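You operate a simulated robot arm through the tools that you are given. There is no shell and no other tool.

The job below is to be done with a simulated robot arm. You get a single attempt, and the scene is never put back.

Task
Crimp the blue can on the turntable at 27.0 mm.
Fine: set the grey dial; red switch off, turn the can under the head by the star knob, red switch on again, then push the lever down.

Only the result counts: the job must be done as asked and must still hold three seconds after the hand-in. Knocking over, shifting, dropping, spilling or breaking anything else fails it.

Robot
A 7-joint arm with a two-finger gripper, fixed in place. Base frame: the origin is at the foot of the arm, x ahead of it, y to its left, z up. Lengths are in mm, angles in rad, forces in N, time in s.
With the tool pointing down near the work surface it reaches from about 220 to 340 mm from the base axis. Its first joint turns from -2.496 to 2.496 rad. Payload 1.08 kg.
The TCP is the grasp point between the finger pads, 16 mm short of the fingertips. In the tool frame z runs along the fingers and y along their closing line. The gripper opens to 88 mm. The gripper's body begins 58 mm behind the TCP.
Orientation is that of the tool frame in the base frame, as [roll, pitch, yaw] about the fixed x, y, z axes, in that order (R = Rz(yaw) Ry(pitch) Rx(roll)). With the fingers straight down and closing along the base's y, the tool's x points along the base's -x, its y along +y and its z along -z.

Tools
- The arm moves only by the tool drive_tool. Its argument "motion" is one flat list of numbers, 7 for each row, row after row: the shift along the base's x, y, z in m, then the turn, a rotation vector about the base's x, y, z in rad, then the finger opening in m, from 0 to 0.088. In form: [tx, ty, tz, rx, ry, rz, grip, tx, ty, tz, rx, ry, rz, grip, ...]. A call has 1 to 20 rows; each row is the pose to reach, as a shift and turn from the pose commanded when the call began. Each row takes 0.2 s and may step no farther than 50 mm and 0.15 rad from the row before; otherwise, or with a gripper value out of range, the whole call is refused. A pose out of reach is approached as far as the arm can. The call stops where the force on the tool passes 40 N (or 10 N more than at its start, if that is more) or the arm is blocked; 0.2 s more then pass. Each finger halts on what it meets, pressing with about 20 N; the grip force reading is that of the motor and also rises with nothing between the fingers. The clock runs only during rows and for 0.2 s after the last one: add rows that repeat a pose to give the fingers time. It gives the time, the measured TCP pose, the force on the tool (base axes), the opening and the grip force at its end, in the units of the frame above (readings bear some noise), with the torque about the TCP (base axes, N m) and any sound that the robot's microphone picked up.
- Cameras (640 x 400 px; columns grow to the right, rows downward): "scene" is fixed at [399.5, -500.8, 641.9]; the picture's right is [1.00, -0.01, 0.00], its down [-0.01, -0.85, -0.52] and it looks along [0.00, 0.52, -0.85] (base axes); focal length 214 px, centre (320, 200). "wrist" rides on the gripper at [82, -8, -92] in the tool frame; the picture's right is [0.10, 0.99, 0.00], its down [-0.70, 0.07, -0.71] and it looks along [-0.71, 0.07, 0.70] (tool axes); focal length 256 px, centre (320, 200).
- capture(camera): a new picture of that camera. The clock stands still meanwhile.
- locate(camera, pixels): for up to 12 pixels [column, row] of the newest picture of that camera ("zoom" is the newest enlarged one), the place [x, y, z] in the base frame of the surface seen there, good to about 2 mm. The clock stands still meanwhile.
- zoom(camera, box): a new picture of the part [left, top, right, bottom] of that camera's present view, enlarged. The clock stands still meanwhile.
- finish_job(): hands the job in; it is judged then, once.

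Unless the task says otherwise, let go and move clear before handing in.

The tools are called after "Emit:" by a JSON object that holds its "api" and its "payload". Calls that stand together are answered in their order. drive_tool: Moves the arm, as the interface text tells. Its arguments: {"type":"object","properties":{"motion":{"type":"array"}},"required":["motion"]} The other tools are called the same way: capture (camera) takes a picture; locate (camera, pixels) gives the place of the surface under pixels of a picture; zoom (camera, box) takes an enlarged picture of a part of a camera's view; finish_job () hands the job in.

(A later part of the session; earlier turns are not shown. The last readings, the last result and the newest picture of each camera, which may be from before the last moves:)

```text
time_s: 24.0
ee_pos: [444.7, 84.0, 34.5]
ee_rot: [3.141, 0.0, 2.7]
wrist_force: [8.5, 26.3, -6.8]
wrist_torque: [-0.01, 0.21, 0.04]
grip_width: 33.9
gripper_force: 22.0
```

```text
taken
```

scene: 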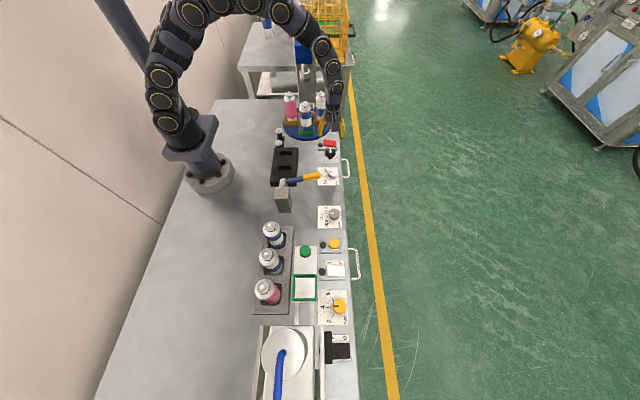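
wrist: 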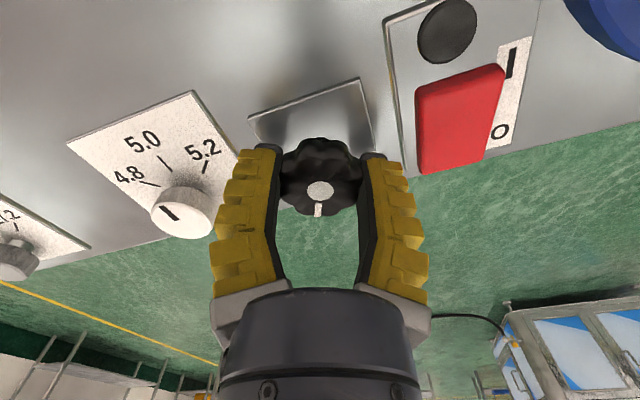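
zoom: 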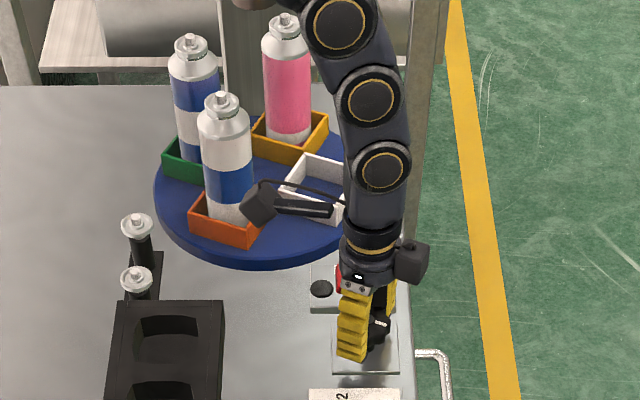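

The total turn is now about 111°, with the orange cup at the front left. I'll release, lift 60 mm, turn the tool back by +1.25 rad and come down around the knob again.

Emit:
{"api": "drive_tool", "payload": {"motion": [0, 0, 0, 0, 0, 0, 0.03, 0, 0, 0, 0, 0, 0, 0.05, 0, 0, 0, 0, 0, 0, 0.05, 0, 0, 0.03, 0, 0, 0, 0.05, 0, 0, 0.06, 0, 0, 0, 0.05, 0, 0, 0.06, 0, 0, 0.14, 0.05, 0, 0, 0.06, 0, 0, 0.28, 0.05, 0, 0, 0.06, 0, 0, 0.42, 0.05, 0, 0, 0.06, 0, 0, 0.56, 0.05, 0, 0, 0.06, 0, 0, 0.7, 0.05, 0, 0, 0.06, 0, 0, 0.84, 0.05, 0, 0, 0.06, 0, 0, 0.98, 0.05, 0, 0, 0.06, 0, 0, 1.12, 0.05, 0, 0, 0.06, 0, 0, 1.25, 0.05, 0, 0, 0.06, 0, 0, 1.25, 0.05]}}

Emit:
{"api": "capture", "payload": {"camera": "scene"}}

Emit:
{"api": "zoom", "payload": {"camera": "scene", "box": [270, 60, 370, 150]}}

Emit:
{"api": "capture", "payload": {"camera": "wrist"}}

```text
time_s: 27.2
ee_pos: [444.7, 83.9, 95.8]
ee_rot: [-3.14, 0.0, -2.33]
wrist_force: [-0.7, 0.2, -0.6]
wrist_torque: [0.0, 0.02, 0.0]
grip_width: 54.3
gripper_force: 3.2
```

```text
taken
```

scene: 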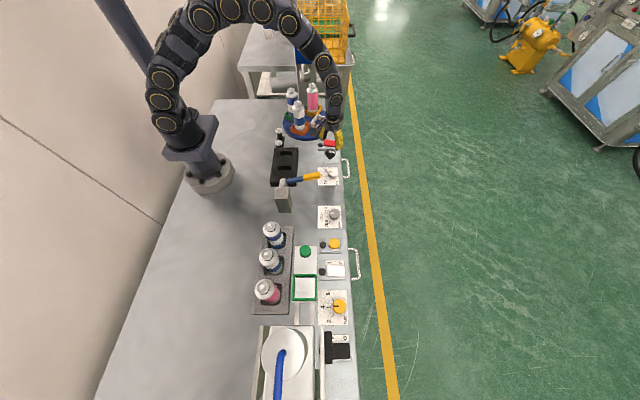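

```text
4.44 times, centred on (320, 105) of scene
```

zoom: 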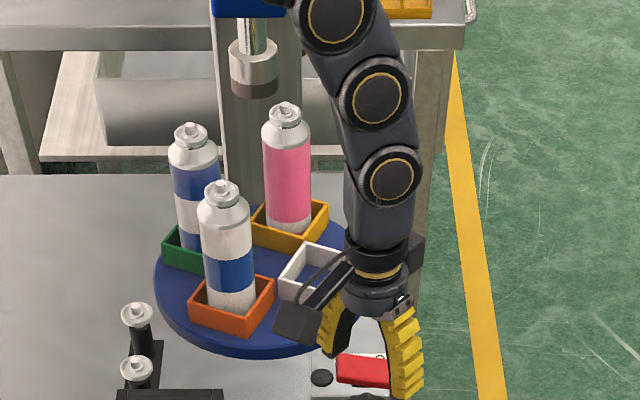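

```text
taken
```

wrist: 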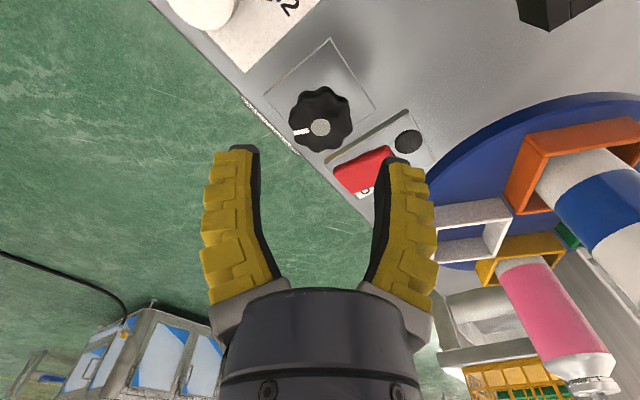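

Let me measure the can tops and the head from the newest zoom to work out how much turn remains.

Emit:
{"api": "locate", "payload": {"camera": "zoom", "pixels": [[188, 128], [222, 187], [287, 108], [254, 88], [253, 70], [245, 60], [265, 60], [240, 90], [270, 90]]}}

Emit:
{"api": "zoom", "payload": {"camera": "scene", "box": [270, 40, 350, 100]}}

Emit:
{"api": "zoom", "payload": {"camera": "wrist", "box": [270, 70, 430, 200]}}

Emit:
{"api": "locate", "payload": {"camera": "wrist", "pixels": [[320, 128], [292, 133], [305, 130], [348, 128], [320, 93], [320, 150]]}}

```text
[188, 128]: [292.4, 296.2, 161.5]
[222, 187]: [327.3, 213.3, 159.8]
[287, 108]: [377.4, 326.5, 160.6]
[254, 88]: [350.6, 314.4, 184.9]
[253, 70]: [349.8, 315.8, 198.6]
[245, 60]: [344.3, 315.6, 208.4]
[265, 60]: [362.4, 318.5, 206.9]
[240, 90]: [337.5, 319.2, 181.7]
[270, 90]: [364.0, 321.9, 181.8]
```

```text
6.67 times, centred on (310, 70) of scene
```

zoom: 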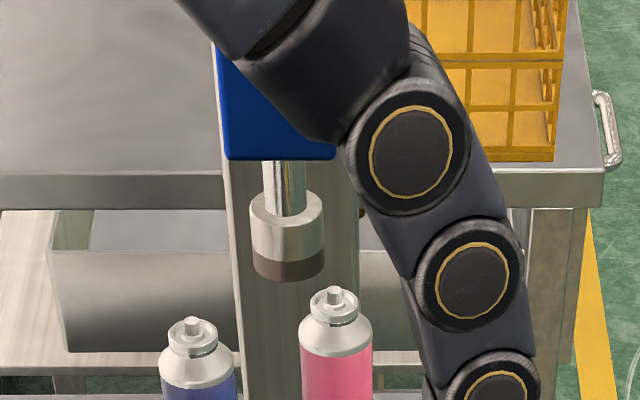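

```text
3.08 times, centred on (350, 135) of wrist
```

zoom: 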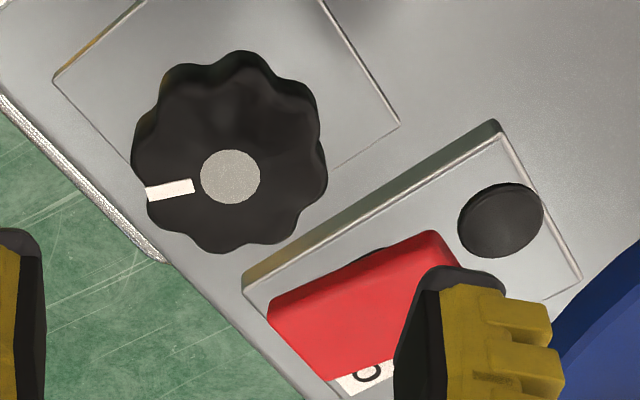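

```text
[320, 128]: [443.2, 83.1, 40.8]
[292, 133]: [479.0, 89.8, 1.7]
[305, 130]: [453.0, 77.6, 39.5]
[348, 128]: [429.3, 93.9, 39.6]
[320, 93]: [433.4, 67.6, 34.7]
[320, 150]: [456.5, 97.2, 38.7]
```

The green can stands at angle ≈156° about the table centre (352.4,270) and must reach 90° under the head, so about -66° (-1.15 rad) remains. I'll lower, grip and turn again.

Emit:
{"api": "drive_tool", "payload": {"motion": [0, 0, -0.03, 0, 0, 0, 0.05, 0, 0, -0.05, 0, 0, 0, 0.05, 0, 0, -0.06, 0, 0, 0, 0.05, 0, 0, -0.06, 0, 0, 0, 0.05, 0, 0, -0.06, 0, 0, 0, 0.035, 0, 0, -0.06, 0, 0, 0, 0.02, 0, 0, -0.06, 0, 0, 0, 0.01, 0, 0, -0.06, 0, 0, 0, 0.01]}}

Emit:
{"api": "capture", "payload": {"camera": "wrist"}}

```text
time_s: 29.0
ee_pos: [444.1, 83.4, 36.7]
ee_rot: [3.141, 0.0, -2.331]
wrist_force: [-7.8, 9.9, 11.1]
wrist_torque: [0.05, 0.15, 0.03]
grip_width: 34.6
gripper_force: 22.0
```

```text
taken
```

wrist: 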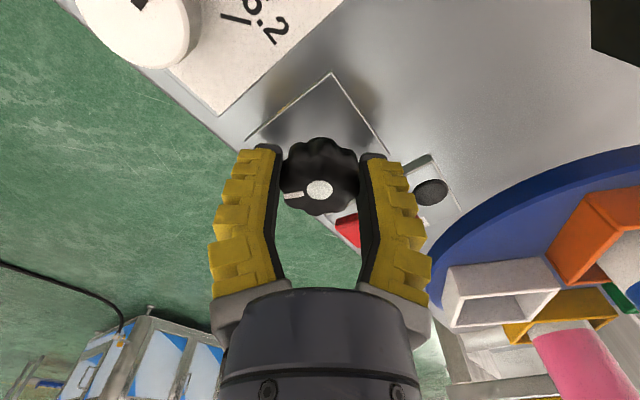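

The knob is gripped again (34.6 mm). I'll turn -1.13 rad, a little short, and then measure.

Emit:
{"api": "drive_tool", "payload": {"motion": [0, 0, 0, 0, 0, -0.1, 0.01, 0, 0, 0, 0, 0, -0.22, 0.01, 0, 0, 0, 0, 0, -0.34, 0.01, 0, 0, 0, 0, 0, -0.46, 0.01, 0, 0, 0, 0, 0, -0.58, 0.01, 0, 0, 0, 0, 0, -0.7, 0.01, 0, 0, 0, 0, 0, -0.82, 0.01, 0, 0, 0, 0, 0, -0.94, 0.01, 0, 0, 0, 0, 0, -1.05, 0.01, 0, 0, 0, 0, 0, -1.13, 0.01, 0, 0, 0, 0, 0, -1.13, 0.01]}}

Emit:
{"api": "zoom", "payload": {"camera": "scene", "box": [270, 60, 370, 150]}}

Emit:
{"api": "capture", "payload": {"camera": "wrist"}}

```text
time_s: 31.4
ee_pos: [446.0, 84.6, 33.6]
ee_rot: [3.141, 0.002, 2.819]
wrist_force: [-0.8, 20.9, -0.5]
wrist_torque: [0.11, -0.03, -0.08]
grip_width: 33.8
gripper_force: 22.1
```

```text
4.44 times, centred on (320, 105) of scene
```

zoom: 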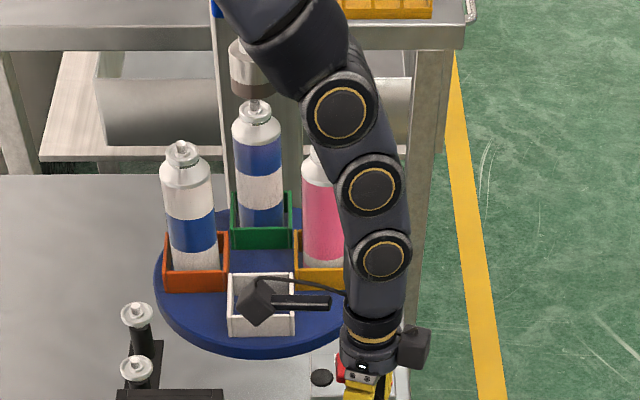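

```text
taken
```

wrist: 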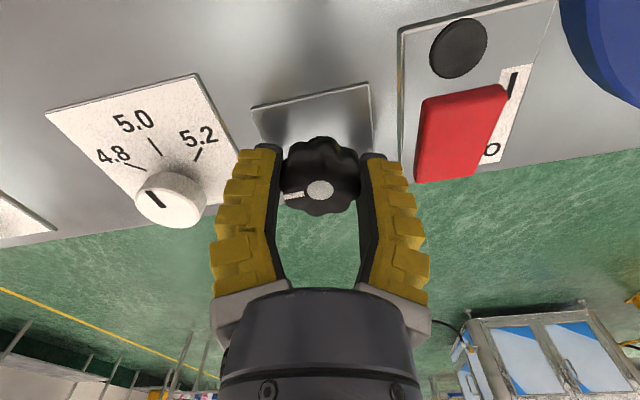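

The green-cup blue can now stands behind, under the head. I'll measure the alignment of the cups and cans carefully.

Emit:
{"api": "zoom", "payload": {"camera": "scene", "box": [280, 70, 340, 145]}}

Emit:
{"api": "zoom", "payload": {"camera": "scene", "box": [290, 65, 325, 100]}}

Emit:
{"api": "locate", "payload": {"camera": "zoom", "pixels": [[180, 200], [170, 130], [190, 330], [200, 260]]}}

```text
5.33 times, centred on (310, 108) of scene
```

zoom: 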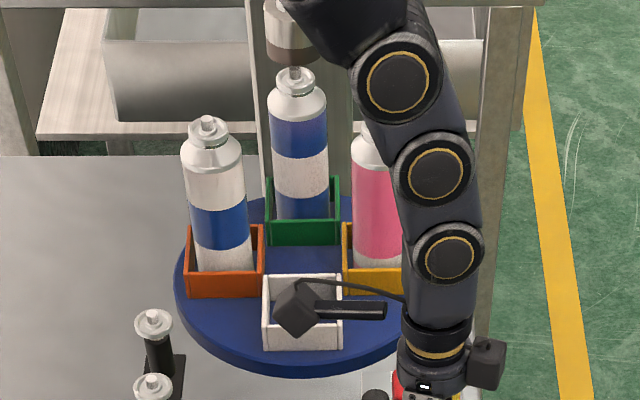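

```text
11.43 times, centred on (308, 82) of scene
```

zoom: 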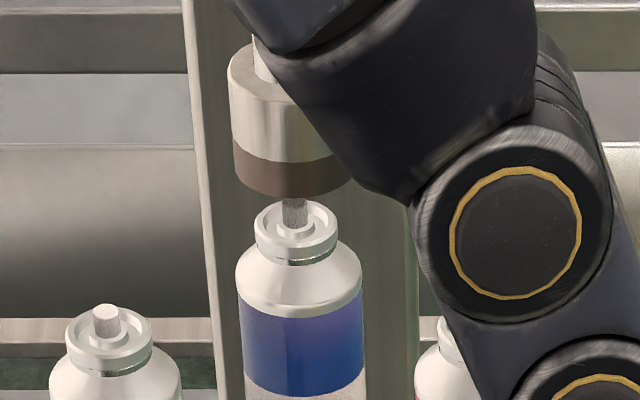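

```text
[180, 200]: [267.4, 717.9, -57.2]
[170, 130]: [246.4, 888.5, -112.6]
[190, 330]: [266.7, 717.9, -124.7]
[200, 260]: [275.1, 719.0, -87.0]
```

The arm hides part of the view, so I'll measure the nozzles and the cup edges that can be seen.

Emit:
{"api": "zoom", "payload": {"camera": "scene", "box": [280, 75, 340, 145]}}

Emit:
{"api": "locate", "payload": {"camera": "zoom", "pixels": [[193, 110], [287, 55], [160, 278], [240, 275], [241, 220], [322, 218], [233, 335], [322, 332], [325, 275], [300, 45]]}}

```text
5.71 times, centred on (310, 110) of scene
```

zoom: 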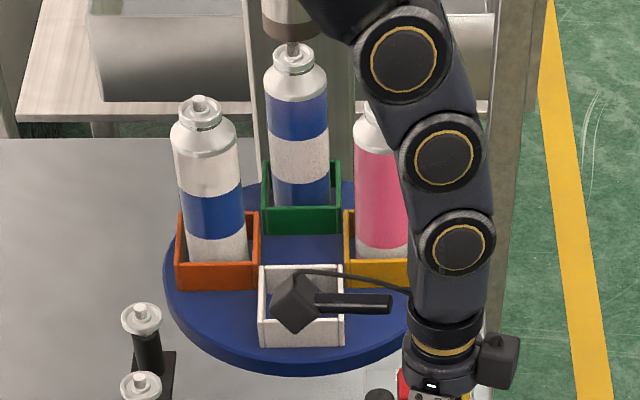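

```text
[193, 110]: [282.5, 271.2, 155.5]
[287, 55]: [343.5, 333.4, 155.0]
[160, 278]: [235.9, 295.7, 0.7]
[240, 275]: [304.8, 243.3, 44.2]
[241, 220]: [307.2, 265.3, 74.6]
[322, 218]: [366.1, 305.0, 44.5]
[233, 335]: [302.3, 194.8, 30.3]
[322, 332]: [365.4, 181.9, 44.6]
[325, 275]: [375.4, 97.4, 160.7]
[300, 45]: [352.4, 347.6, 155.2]
```

Refining with points on the nozzle tops and the cups' front faces.

Emit:
{"api": "locate", "payload": {"camera": "zoom", "pixels": [[198, 102], [293, 49], [182, 280], [250, 277], [268, 222], [335, 222], [265, 338], [338, 335], [352, 275], [402, 277], [373, 112], [272, 30]]}}

```text
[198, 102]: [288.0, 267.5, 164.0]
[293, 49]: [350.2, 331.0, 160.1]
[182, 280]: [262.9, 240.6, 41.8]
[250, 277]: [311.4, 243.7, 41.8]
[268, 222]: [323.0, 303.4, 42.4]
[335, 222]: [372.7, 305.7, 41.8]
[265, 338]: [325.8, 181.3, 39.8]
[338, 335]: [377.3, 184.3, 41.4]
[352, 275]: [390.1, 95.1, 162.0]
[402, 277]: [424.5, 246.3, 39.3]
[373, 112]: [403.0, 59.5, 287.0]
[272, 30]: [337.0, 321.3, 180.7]
```

The cup faces still lie about 3° short of square (for example white (325.8,181.3)→(377.3,184.3)), and the green can is at about 92°. I'll turn -0.055 rad more while still holding.

Emit:
{"api": "drive_tool", "payload": {"motion": [0, 0, 0, 0, 0, -0.03, 0.01, 0, 0, 0, 0, 0, -0.055, 0.01, 0, 0, 0, 0, 0, -0.055, 0.01]}}

Emit:
{"api": "zoom", "payload": {"camera": "scene", "box": [280, 75, 340, 145]}}

Emit:
{"api": "locate", "payload": {"camera": "zoom", "pixels": [[198, 102], [294, 49], [182, 280], [250, 277], [268, 222], [335, 222], [265, 338], [338, 335], [355, 275], [402, 277], [270, 215], [333, 215]]}}

```text
time_s: 32.2
ee_pos: [446.0, 85.3, 35.3]
ee_rot: [3.141, 0.001, 2.767]
wrist_force: [3.2, 20.3, -8.4]
wrist_torque: [-0.01, -0.02, 0.02]
grip_width: 33.9
gripper_force: 21.7
```

```text
5.71 times, centred on (310, 110) of scene
```

zoom: 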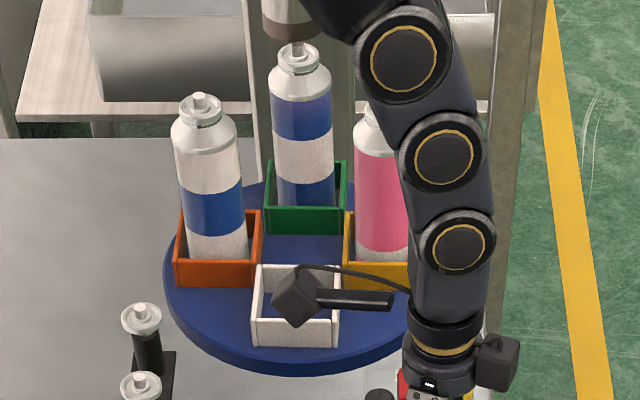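

```text
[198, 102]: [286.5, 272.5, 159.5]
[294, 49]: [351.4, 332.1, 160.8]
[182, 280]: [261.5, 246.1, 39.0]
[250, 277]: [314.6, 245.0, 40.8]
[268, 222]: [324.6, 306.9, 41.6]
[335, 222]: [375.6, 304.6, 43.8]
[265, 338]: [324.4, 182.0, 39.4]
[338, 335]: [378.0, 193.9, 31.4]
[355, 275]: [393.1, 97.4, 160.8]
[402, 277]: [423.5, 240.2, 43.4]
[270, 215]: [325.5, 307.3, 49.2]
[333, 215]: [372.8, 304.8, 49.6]
```

The last step may have slightly overshot (edges now about -2°). I'll re-zoom with exactly the opening box to compare directly with the square starting position.

Emit:
{"api": "zoom", "payload": {"camera": "scene", "box": [260, 80, 360, 145]}}

```text
6.15 times, centred on (310, 112) of scene
```

zoom: 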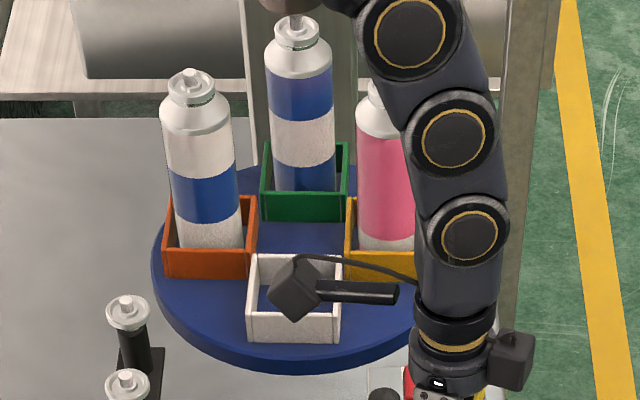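

Against the start, the front cup's lower corners moved from (251,342)/(343,342) to (247,341)/(338,343), which is about 1.8° too far. I'll turn back +0.035 rad and compare again.

Emit:
{"api": "drive_tool", "payload": {"motion": [0, 0, 0, 0, 0, 0.02, 0.01, 0, 0, 0, 0, 0, 0.035, 0.01, 0, 0, 0, 0, 0, 0.035, 0.01]}}

Emit:
{"api": "zoom", "payload": {"camera": "scene", "box": [260, 80, 360, 145]}}

```text
time_s: 33.0
ee_pos: [444.8, 84.3, 35.3]
ee_rot: [3.141, 0.0, 2.805]
wrist_force: [1.9, 21.7, -5.8]
wrist_torque: [-0.02, -0.08, -0.05]
grip_width: 33.8
gripper_force: 21.8
```

```text
6.15 times, centred on (310, 112) of scene
```

zoom: 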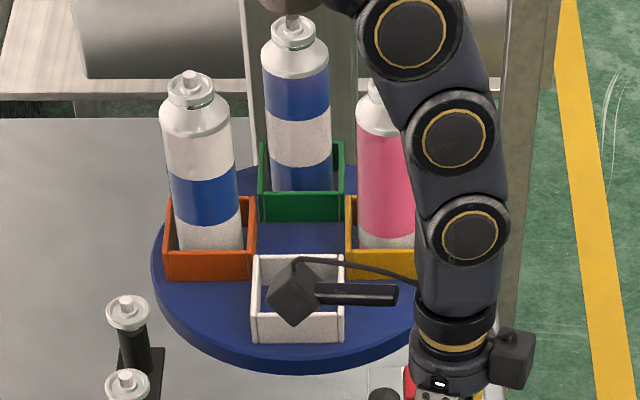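

The cups now match the starting square: front corners at (250,341)/(343,342) and left cup at (164,279)/(254,279). I'll open, rise and check that it stays.

Emit:
{"api": "drive_tool", "payload": {"motion": [0, 0, 0, 0, 0, 0, 0.025, 0, 0, 0, 0, 0, 0, 0.035, 0, 0, 0, 0, 0, 0, 0.05, 0, 0, 0, 0, 0, 0, 0.05, 0, 0, 0.03, 0, 0, 0, 0.05, 0, 0, 0.07, 0, 0, 0, 0.05, 0, 0, 0.1, 0, 0, 0, 0.05, 0, 0, 0.1, 0, 0, 0, 0.05]}}

Emit:
{"api": "zoom", "payload": {"camera": "scene", "box": [260, 80, 360, 145]}}

Emit:
{"api": "capture", "payload": {"camera": "wrist"}}

```text
time_s: 34.8
ee_pos: [446.8, 85.1, 135.6]
ee_rot: [3.141, 0.0, 2.802]
wrist_force: [-0.2, 0.5, 0.1]
wrist_torque: [0.0, 0.03, -0.02]
grip_width: 54.5
gripper_force: 3.1
```

```text
6.15 times, centred on (310, 112) of scene
```

zoom: 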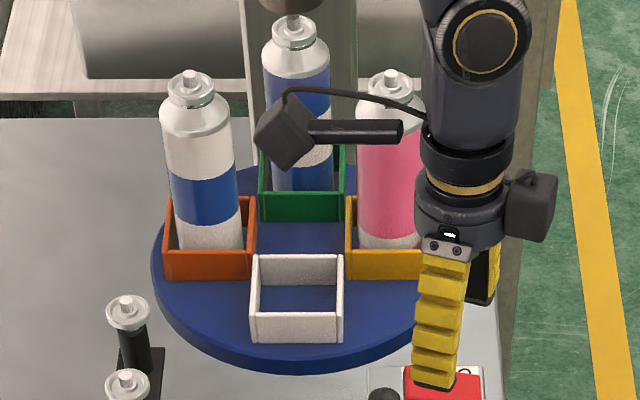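

```text
taken
```

wrist: 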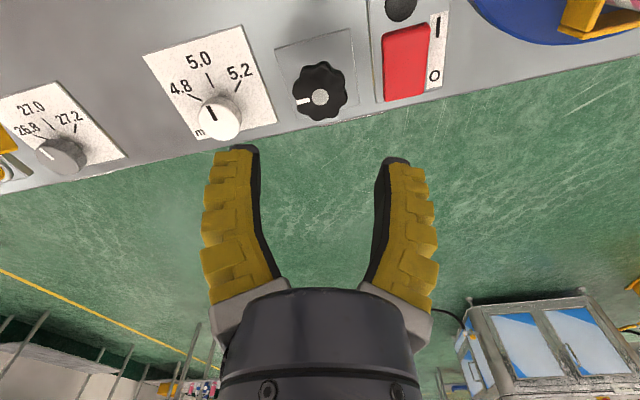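

The table stayed square after release: nozzles at (190,75) and (391,75), the same as at the start. Now I'll close the fingers, set the yaw back to 0 and move above the rocker's raised robot-side end at about (427,148).

Emit:
{"api": "drive_tool", "payload": {"motion": [-0.006, 0.02, 0, 0, 0, 0.12, 0.03, -0.012, 0.042, 0, 0, 0, 0.24, 0.01, -0.0185, 0.0639, 0, 0, 0, 0.34, 0, -0.0185, 0.0639, 0, 0, 0, 0.34, 0, -0.0185, 0.0639, -0.04, 0, 0, 0.34, 0, -0.0185, 0.0639, -0.06, 0, 0, 0.34, 0, -0.0185, 0.0639, -0.06, 0, 0, 0.34, 0]}}

Emit:
{"api": "capture", "payload": {"camera": "wrist"}}

Emit:
{"api": "zoom", "payload": {"camera": "scene", "box": [290, 90, 370, 165]}}

```text
time_s: 36.4
ee_pos: [427.1, 148.7, 75.9]
ee_rot: [-3.141, 0.001, 3.14]
wrist_force: [-0.5, -0.3, -0.6]
wrist_torque: [0.03, -0.05, 0.02]
grip_width: 0.0
gripper_force: 19.8
```

```text
taken
```

wrist: 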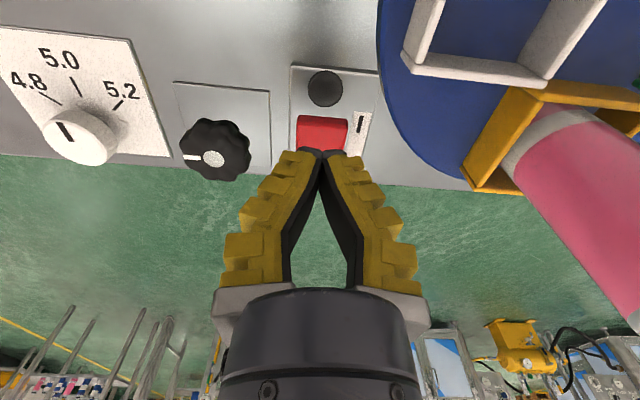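

```text
5.33 times, centred on (330, 128) of scene
```

zoom: 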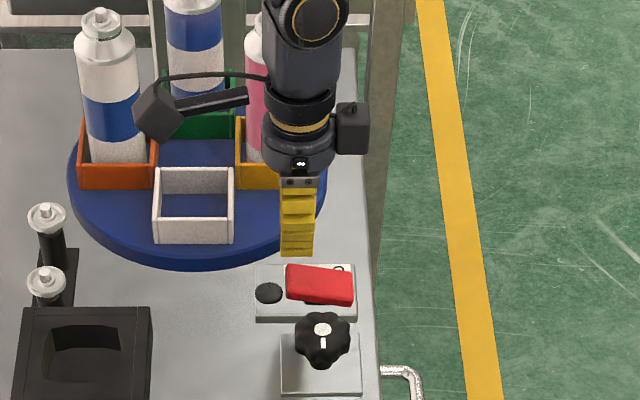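

The fingers are closed over the high end, with clear space around them. I'll press down.

Emit:
{"api": "drive_tool", "payload": {"motion": [0, 0, -0.02, 0, 0, 0, 0, 0, 0, -0.027, 0, 0, 0, 0, 0, 0, -0.032, 0, 0, 0, 0, 0, 0, -0.036, 0, 0, 0, 0, 0, 0, -0.0385, 0, 0, 0, 0]}}

Emit:
{"api": "zoom", "payload": {"camera": "scene", "box": [290, 90, 370, 165]}}

Emit:
{"api": "capture", "payload": {"camera": "wrist"}}

```text
time_s: 37.6
ee_pos: [426.6, 149.0, 36.8]
ee_rot: [3.141, 0.0, -3.142]
wrist_force: [-4.7, -2.3, 11.0]
wrist_torque: [-0.06, -0.02, -0.13]
grip_width: 6.2
gripper_force: 22.3
```

```text
5.33 times, centred on (330, 128) of scene
```

zoom: 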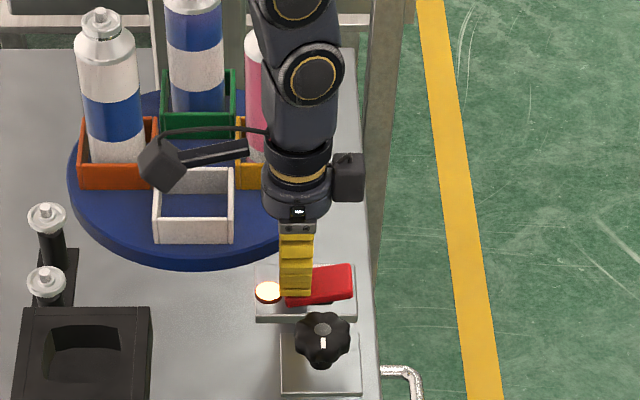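

```text
taken
```

wrist: 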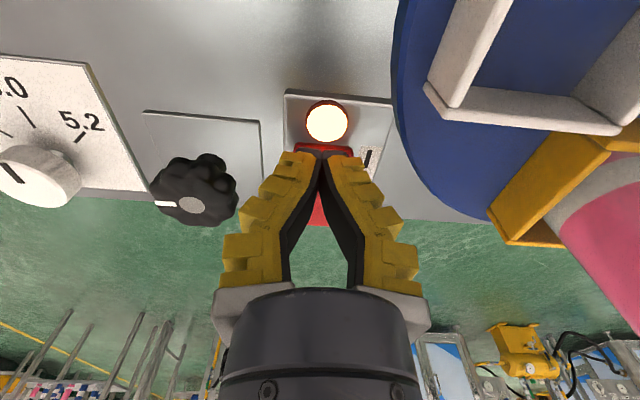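

The lamp at (326,122) is lit again and the rocker is tipped to I. I'll lift clear and move toward the lever while staying high.

Emit:
{"api": "drive_tool", "payload": {"motion": [0, 0, 0.045, 0, 0, 0, 0, 0, 0, 0.09, 0, 0, 0, 0, 0, 0, 0.135, 0, 0, 0, 0, 0, -0.03, 0.165, 0, 0, 0, 0, 0, -0.075, 0.165, 0, 0, 0, 0, 0, -0.12, 0.165, 0, 0, 0, 0, 0, -0.12, 0.165, 0, 0, 0, 0]}}

Emit:
{"api": "capture", "payload": {"camera": "scene"}}

Emit:
{"api": "capture", "payload": {"camera": "wrist"}}

Emit:
{"api": "zoom", "payload": {"camera": "scene", "box": [265, 155, 345, 220]}}

Emit:
{"api": "locate", "payload": {"camera": "zoom", "pixels": [[190, 150], [240, 148], [300, 140], [350, 130], [400, 120], [425, 112], [425, 130], [405, 140], [130, 160], [130, 250], [160, 210], [150, 190]]}}

```text
time_s: 39.2
ee_pos: [426.2, 26.9, 202.0]
ee_rot: [3.141, 0.0, 3.141]
wrist_force: [0.4, -0.6, -0.4]
wrist_torque: [0.02, -0.01, 0.0]
grip_width: 0.1
gripper_force: 22.1
```

```text
taken
```

scene: 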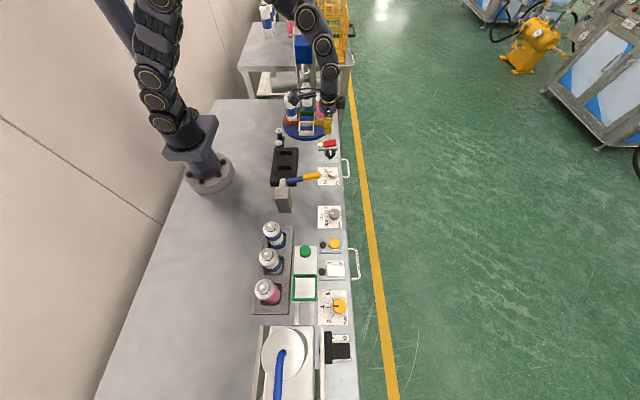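

```text
taken
```

wrist: 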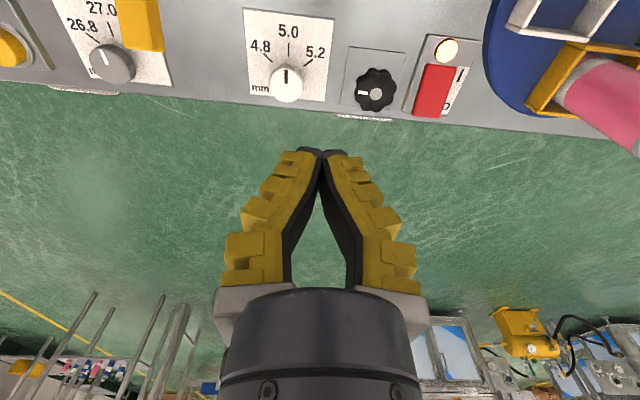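

```text
6.15 times, centred on (305, 188) of scene
```

zoom: 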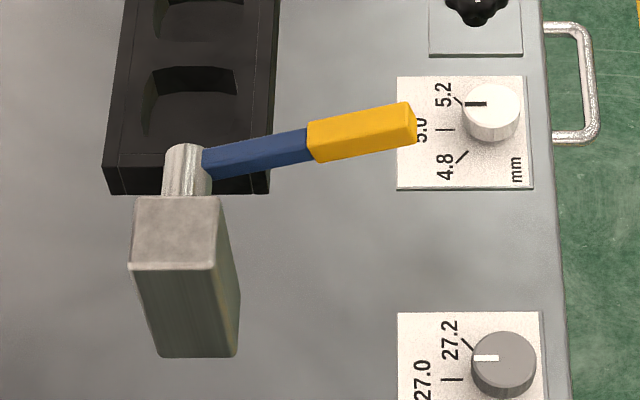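

```text
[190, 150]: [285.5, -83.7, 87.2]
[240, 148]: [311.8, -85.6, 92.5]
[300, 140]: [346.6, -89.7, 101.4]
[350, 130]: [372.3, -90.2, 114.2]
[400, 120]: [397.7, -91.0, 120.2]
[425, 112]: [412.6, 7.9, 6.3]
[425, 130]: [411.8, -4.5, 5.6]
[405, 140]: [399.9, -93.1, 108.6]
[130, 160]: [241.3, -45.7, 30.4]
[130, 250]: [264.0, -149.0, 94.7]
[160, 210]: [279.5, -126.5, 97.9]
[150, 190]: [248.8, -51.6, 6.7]
```

From this view the lever pivots near (285,-84,85) and rises at about 17° to the handle end near (402,-91,120). I'll move above the handle and look at it with the wrist camera.

Emit:
{"api": "drive_tool", "payload": {"motion": [-0.014, -0.04, 0, 0, 0, 0, 0, -0.028, -0.08, 0, 0, 0, 0, 0, -0.042, -0.119, 0, 0, 0, 0, 0, -0.042, -0.119, 0, 0, 0, 0, 0]}}

Emit:
{"api": "capture", "payload": {"camera": "wrist"}}

Emit:
{"api": "capture", "payload": {"camera": "scene"}}

```text
time_s: 40.2
ee_pos: [383.7, -91.4, 200.0]
ee_rot: [-3.142, 0.0, -3.141]
wrist_force: [-0.3, 0.1, 0.6]
wrist_torque: [0.01, -0.01, -0.01]
grip_width: 0.1
gripper_force: 22.3
```

```text
taken
```

wrist: 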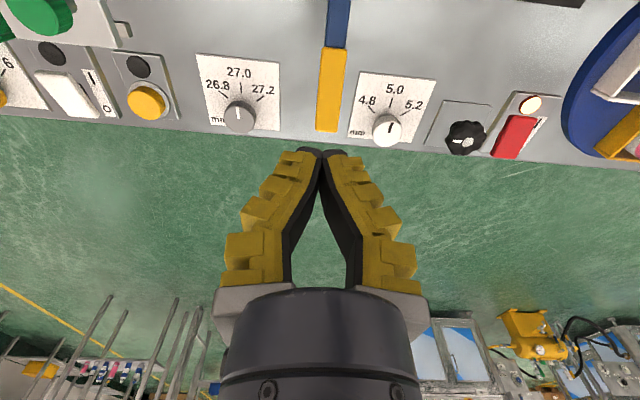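

```text
taken
```

scene: 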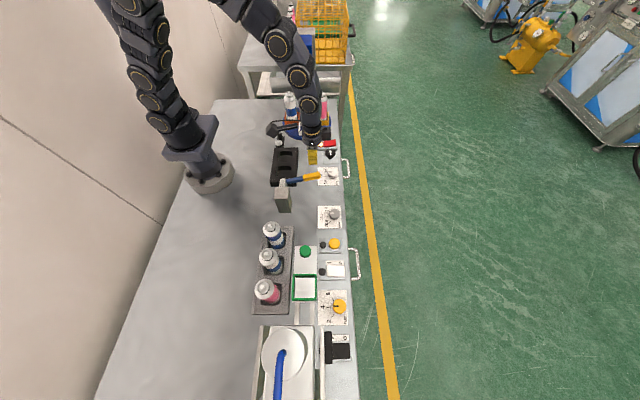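

Emit:
{"api": "locate", "payload": {"camera": "wrist", "pixels": [[332, 60], [322, 120], [336, 122], [329, 120], [322, 100], [341, 100], [324, 60], [344, 60], [334, 50], [337, 20], [328, 128]]}}

Emit:
{"api": "zoom", "payload": {"camera": "wrist", "box": [270, 0, 400, 140]}}

```text
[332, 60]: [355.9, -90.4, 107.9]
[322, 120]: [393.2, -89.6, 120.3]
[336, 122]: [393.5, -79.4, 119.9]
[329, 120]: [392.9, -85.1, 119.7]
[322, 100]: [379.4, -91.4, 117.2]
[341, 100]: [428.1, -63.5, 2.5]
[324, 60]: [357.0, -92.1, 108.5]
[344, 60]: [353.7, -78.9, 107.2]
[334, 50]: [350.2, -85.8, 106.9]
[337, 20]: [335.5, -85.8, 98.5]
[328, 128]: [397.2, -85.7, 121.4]
```

```text
2.86 times, centred on (335, 70) of wrist
```

zoom: 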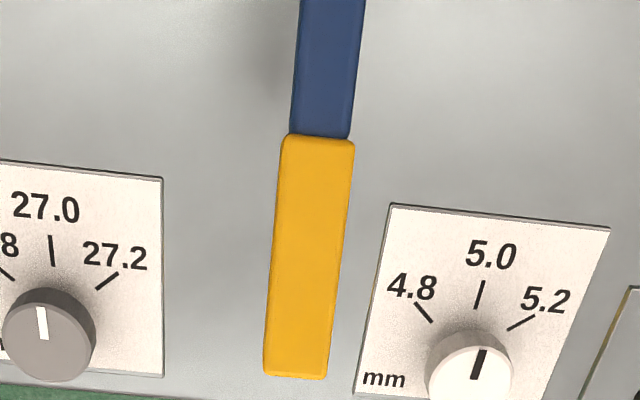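

The handle spans y -93 to -78 and x 350–398, with its top rising to z≈121. I'll go down onto it at about (386,-85.5) and push in small steps.

Emit:
{"api": "drive_tool", "payload": {"motion": [0.001, 0.0055, -0.03, 0, 0, 0, 0, 0.001, 0.0055, -0.055, 0, 0, 0, 0, 0.001, 0.0055, -0.065, 0, 0, 0, 0, 0.001, 0.0055, -0.07, 0, 0, 0, 0, 0.001, 0.0055, -0.075, 0, 0, 0, 0, 0.001, 0.0055, -0.08, 0, 0, 0, 0, 0.001, 0.0055, -0.085, 0, 0, 0, 0]}}

Emit:
{"api": "zoom", "payload": {"camera": "scene", "box": [265, 80, 365, 220]}}

Emit:
{"api": "capture", "payload": {"camera": "wrist"}}

```text
time_s: 41.8
ee_pos: [385.9, -84.9, 114.6]
ee_rot: [-3.142, -0.001, 3.142]
wrist_force: [0.2, 0.7, 2.3]
wrist_torque: [-0.01, 0.0, 0.01]
grip_width: 6.2
gripper_force: 22.4
```

```text
2.86 times, centred on (315, 150) of scene
```

zoom: 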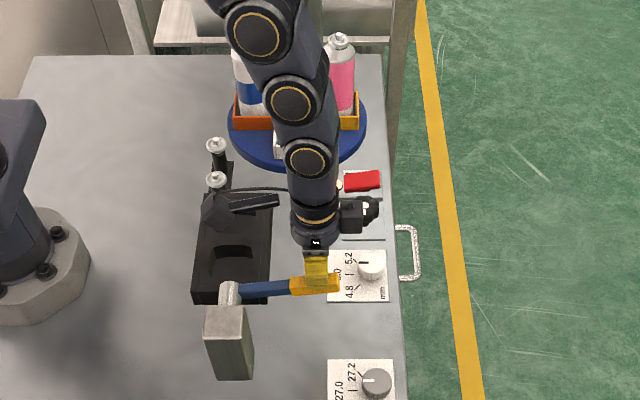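

```text
taken
```

wrist: 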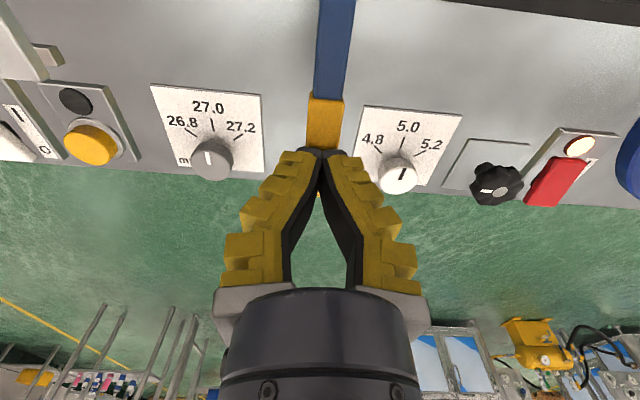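

The lever is yielding easily (2.3 N) and is now near level. I'll keep pushing down in steps.

Emit:
{"api": "drive_tool", "payload": {"motion": [0, 0, -0.005, 0, 0, 0, 0, 0, 0, -0.01, 0, 0, 0, 0, 0, 0, -0.015, 0, 0, 0, 0, 0, 0, -0.02, 0, 0, 0, 0, 0, 0, -0.025, 0, 0, 0, 0, 0, 0, -0.03, 0, 0, 0, 0]}}

Emit:
{"api": "zoom", "payload": {"camera": "scene", "box": [265, 60, 365, 220]}}

Emit:
{"api": "capture", "payload": {"camera": "wrist"}}

```text
time_s: 43.2
ee_pos: [386.0, -84.1, 85.3]
ee_rot: [3.141, -0.001, 3.141]
wrist_force: [-0.6, -0.9, 4.9]
wrist_torque: [0.01, 0.07, -0.01]
grip_width: 6.0
gripper_force: 22.1
```

```text
2.50 times, centred on (315, 140) of scene
```

zoom: 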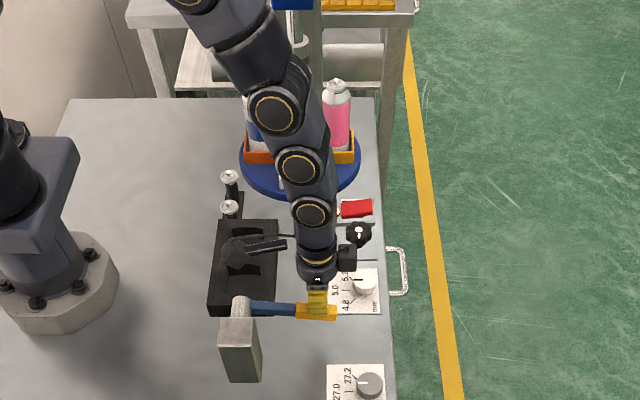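

```text
taken
```

wrist: 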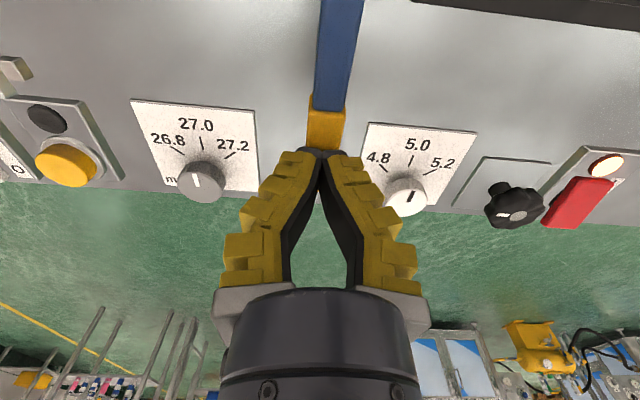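

The lever is past level with only 4.9 N of resistance and no stop yet. I'll continue down another 30 mm.

Emit:
{"api": "drive_tool", "payload": {"motion": [0, 0, -0.005, 0, 0, 0, 0, 0, 0, -0.01, 0, 0, 0, 0, 0, 0, -0.015, 0, 0, 0, 0, 0, 0, -0.02, 0, 0, 0, 0, 0, 0, -0.025, 0, 0, 0, 0]}}

Emit:
{"api": "zoom", "payload": {"camera": "scene", "box": [265, 60, 365, 220]}}

Emit:
{"api": "capture", "payload": {"camera": "wrist"}}

```text
time_s: 43.9
ee_pos: [388.4, -85.2, 77.1]
ee_rot: [-3.141, 0.011, -3.14]
wrist_force: [-0.3, 0.8, 20.0]
wrist_torque: [0.0, 0.12, -0.03]
grip_width: 6.4
gripper_force: 22.5
stopped in row 3: the force on the tool passed its limit at 46 N (the readings are from after the stop); the commanded pose is now the measured one
```

```text
2.50 times, centred on (315, 140) of scene
```

zoom: 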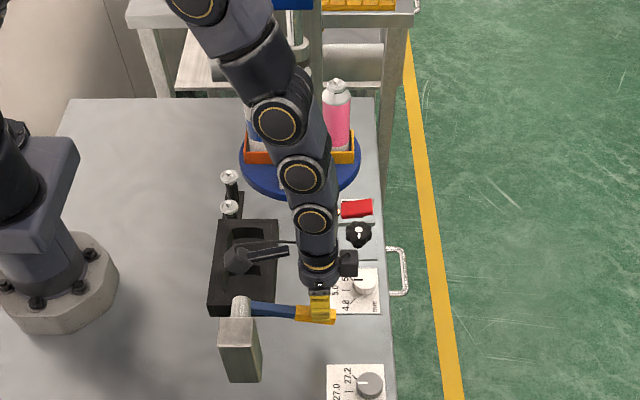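

```text
taken
```

wrist: 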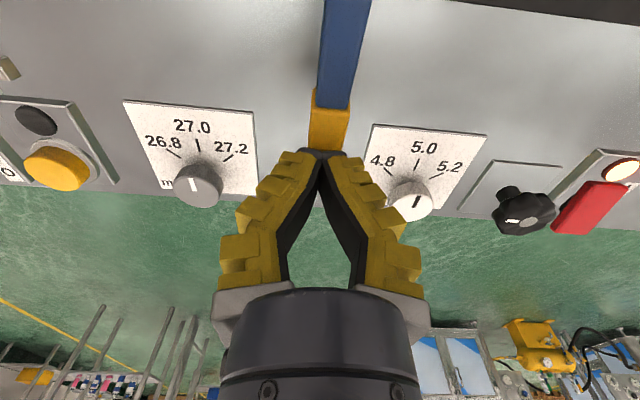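

The lever came up against something at TCP z≈77 with 46 N. I'll look at the head and lever to see whether this is the full stroke.

Emit:
{"api": "zoom", "payload": {"camera": "scene", "box": [280, 40, 350, 120]}}

Emit:
{"api": "zoom", "payload": {"camera": "scene", "box": [265, 155, 345, 220]}}

Emit:
{"api": "locate", "payload": {"camera": "zoom", "pixels": [[190, 150], [230, 165], [270, 168], [320, 178], [370, 185], [415, 190], [405, 170], [350, 170]]}}

```text
5.00 times, centred on (315, 80) of scene
```

zoom: 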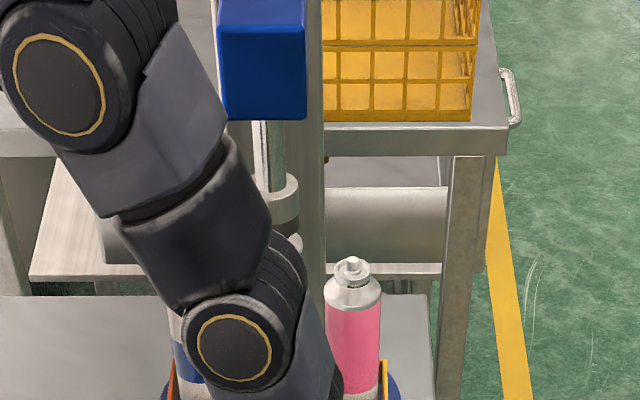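

```text
6.15 times, centred on (305, 188) of scene
```

zoom: 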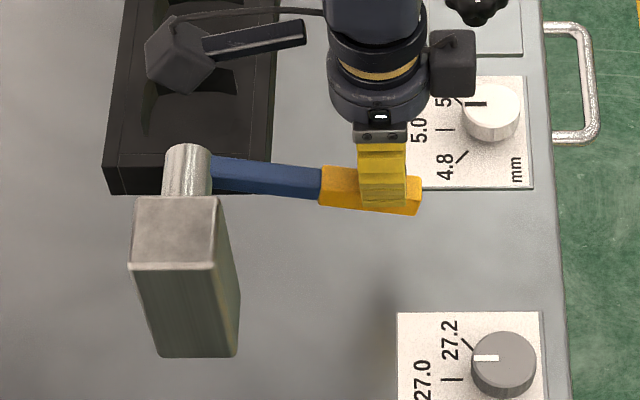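

```text
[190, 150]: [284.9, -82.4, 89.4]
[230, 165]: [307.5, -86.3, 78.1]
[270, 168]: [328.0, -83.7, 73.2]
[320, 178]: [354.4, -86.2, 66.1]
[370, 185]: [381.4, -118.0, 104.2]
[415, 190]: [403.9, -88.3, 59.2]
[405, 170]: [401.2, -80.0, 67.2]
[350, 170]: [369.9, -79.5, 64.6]
```

The lever now slopes down about 11° and the head has come down to about the can's top, but I heard no sound. I'll press on gently in 1 mm steps to learn whether it yields further.

Emit:
{"api": "drive_tool", "payload": {"motion": [0, 0, -0.001, 0, 0, 0, 0, 0, 0, -0.002, 0, 0, 0, 0, 0, 0, -0.003, 0, 0, 0, 0, 0, 0, -0.004, 0, 0, 0, 0, 0, 0, -0.005, 0, 0, 0, 0]}}

Emit:
{"api": "zoom", "payload": {"camera": "scene", "box": [280, 40, 350, 120]}}

```text
time_s: 44.6
ee_pos: [388.6, -87.5, 76.5]
ee_rot: [-3.139, 0.014, -3.141]
wrist_force: [-0.1, 2.3, 21.2]
wrist_torque: [0.02, 0.13, -0.06]
grip_width: 6.1
gripper_force: 21.8
stopped in row 3: the force on the tool passed its limit at 42 N (the readings are from after the stop); the commanded pose is now the measured one
```

```text
5.00 times, centred on (315, 80) of scene
```

zoom: 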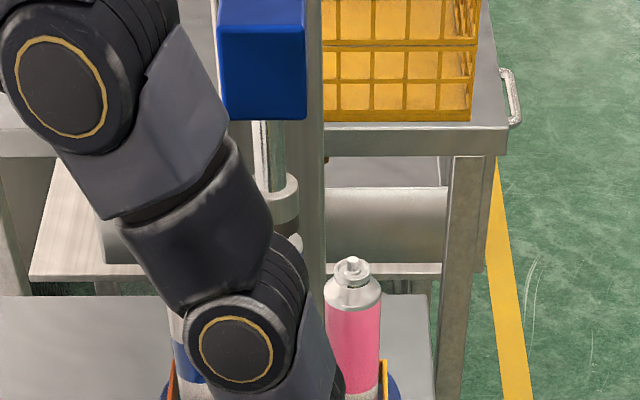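

The can nozzle seen before at (297,240) is no longer visible below the head, so the head may have come down further. Zooming in closer there.

Emit:
{"api": "zoom", "payload": {"camera": "scene", "box": [295, 60, 325, 100]}}

Emit:
{"api": "capture", "payload": {"camera": "wrist"}}

Emit:
{"api": "zoom", "payload": {"camera": "scene", "box": [265, 155, 345, 220]}}

```text
10.00 times, centred on (310, 80) of scene
```

zoom: 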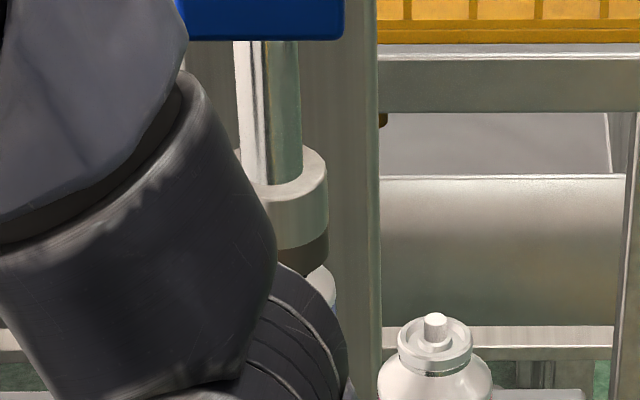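

```text
taken
```

wrist: 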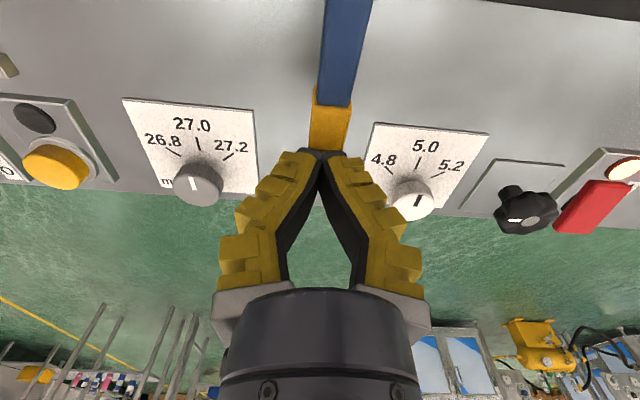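

```text
6.15 times, centred on (305, 188) of scene
```

zoom: 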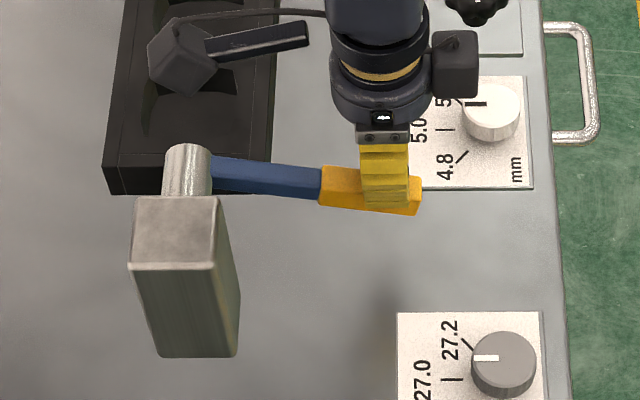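

The head's lower rim is now at about row 86–87, against about 80 at the start, and covers the can's collar, while the lever feels stiff. I'll hold a steady push for a second and check whether anything still moves.

Emit:
{"api": "drive_tool", "payload": {"motion": [0, 0.001, -0.001, 0, 0, 0, 0, 0, 0.001, -0.0015, 0, 0, 0, 0, 0, 0.001, -0.0015, 0, 0, 0, 0, 0, 0.001, -0.0015, 0, 0, 0, 0, 0, 0.001, -0.0015, 0, 0, 0, 0, 0, 0.001, -0.0015, 0, 0, 0, 0]}}

Emit:
{"api": "zoom", "payload": {"camera": "scene", "box": [295, 60, 325, 100]}}

```text
time_s: 45.7
ee_pos: [390.8, -86.1, 75.5]
ee_rot: [-3.137, 0.017, -3.14]
wrist_force: [-0.8, 0.6, 21.2]
wrist_torque: [-0.02, 0.1, -0.06]
grip_width: 5.9
gripper_force: 21.8
stopped in row 5: the force on the tool passed its limit at 40 N (the readings are from after the stop); the commanded pose is now the measured one
```

```text
10.00 times, centred on (310, 80) of scene
```

zoom: 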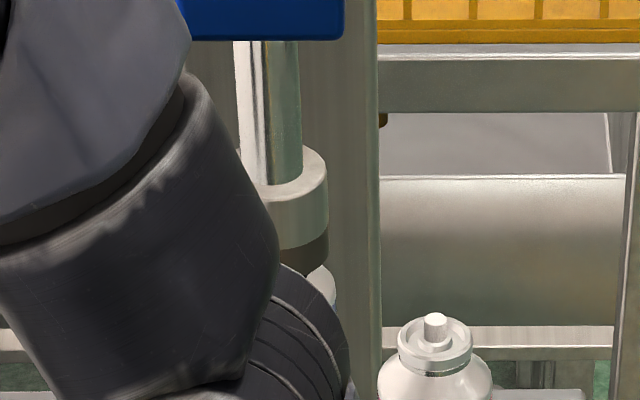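

The head no longer moves and the lever is hard against its stop (40 N, no more travel), so the stroke is complete. I'll rise slowly so the lever can come back under control.

Emit:
{"api": "drive_tool", "payload": {"motion": [0, 0, 0.006, 0, 0, 0, 0, 0, 0, 0.016, 0, 0, 0, 0, 0, 0, 0.026, 0, 0, 0, 0, 0, 0, 0.036, 0, 0, 0, 0, 0, 0, 0.046, 0, 0, 0, 0, 0, 0, 0.056, 0, 0, 0, 0, 0, 0, 0.066, 0, 0, 0, 0, 0, 0, 0.085, 0, 0, 0, 0, 0, 0, 0.12, 0, 0, 0, 0, 0, 0, 0.12, 0, 0, 0, 0]}}

Emit:
{"api": "capture", "payload": {"camera": "scene"}}

Emit:
{"api": "capture", "payload": {"camera": "wrist"}}

Emit:
{"api": "zoom", "payload": {"camera": "scene", "box": [265, 155, 345, 220]}}

```text
time_s: 47.9
ee_pos: [389.9, -87.0, 195.3]
ee_rot: [-3.138, 0.014, 3.14]
wrist_force: [0.3, 0.5, 1.4]
wrist_torque: [-0.01, -0.01, -0.04]
grip_width: 0.0
gripper_force: 22.4
```

```text
taken
```

scene: 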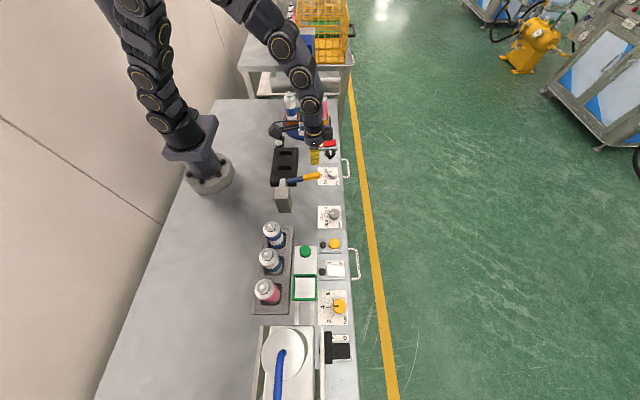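

```text
taken
```

wrist: 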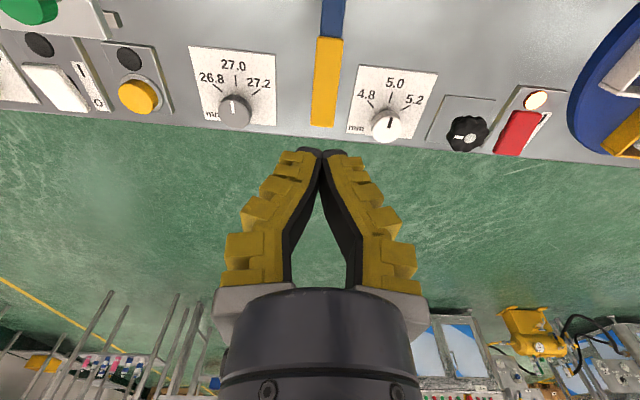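

```text
6.15 times, centred on (305, 188) of scene
```

zoom: 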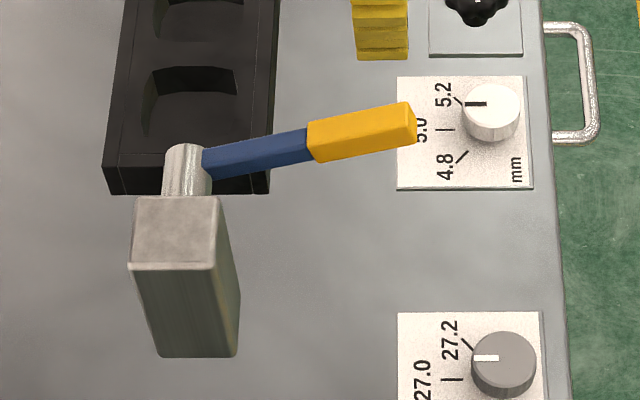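

The lever sprang back up and all dials look unchanged. I'll move the arm clear toward -y and inspect the blue can and the turntable.

Emit:
{"api": "drive_tool", "payload": {"motion": [0.005, -0.03, 0.03, 0, 0, 0, 0, 0.01, -0.065, 0.06, 0, 0, 0, 0, 0.015, -0.1, 0.085, 0, 0, 0, 0, 0.02, -0.14, 0.1, 0, 0, 0, 0, 0.02, -0.18, 0.1, 0, 0, 0, 0, 0.02, -0.21, 0.1, 0, 0, 0, 0, 0.02, -0.21, 0.1, 0, 0, 0, 0]}}

Emit:
{"api": "capture", "payload": {"camera": "scene"}}

Emit:
{"api": "zoom", "payload": {"camera": "scene", "box": [260, 80, 360, 145]}}

Emit:
{"api": "zoom", "payload": {"camera": "scene", "box": [290, 65, 325, 100]}}

```text
time_s: 49.5
ee_pos: [409.7, -296.2, 296.0]
ee_rot: [-3.139, 0.014, 3.141]
wrist_force: [0.4, 0.2, -0.2]
wrist_torque: [0.04, 0.0, -0.03]
grip_width: 0.1
gripper_force: 22.2
```

```text
taken
```

scene: 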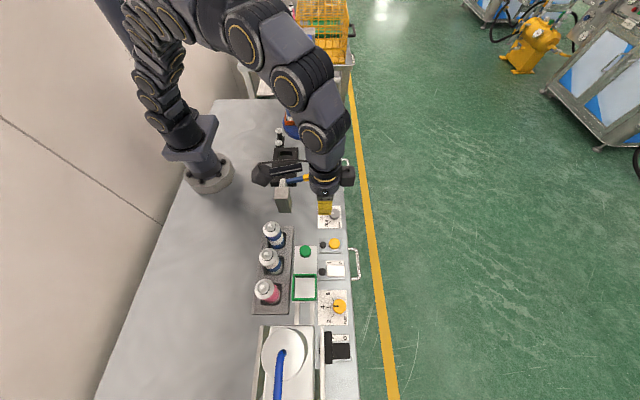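

```text
6.15 times, centred on (310, 112) of scene
```

zoom: 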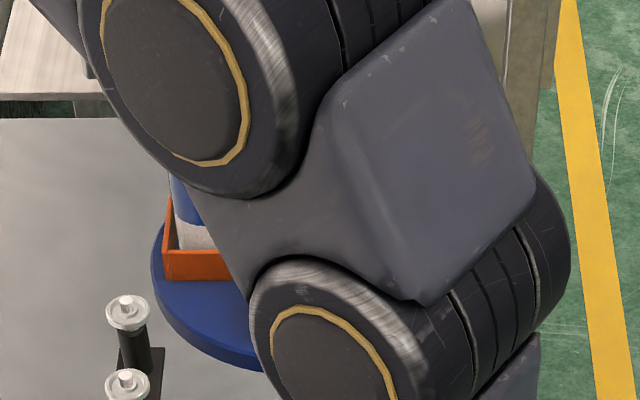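

```text
11.43 times, centred on (308, 82) of scene
```

zoom: 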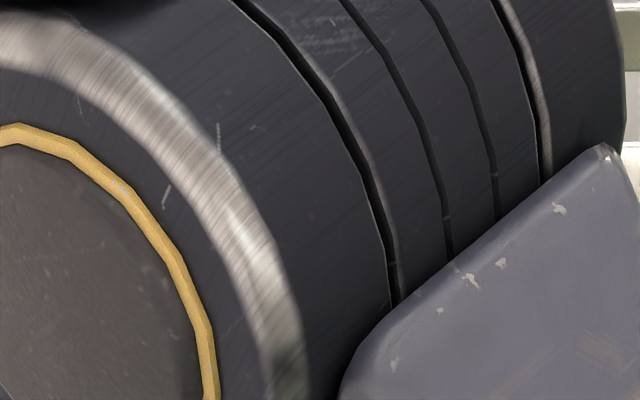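

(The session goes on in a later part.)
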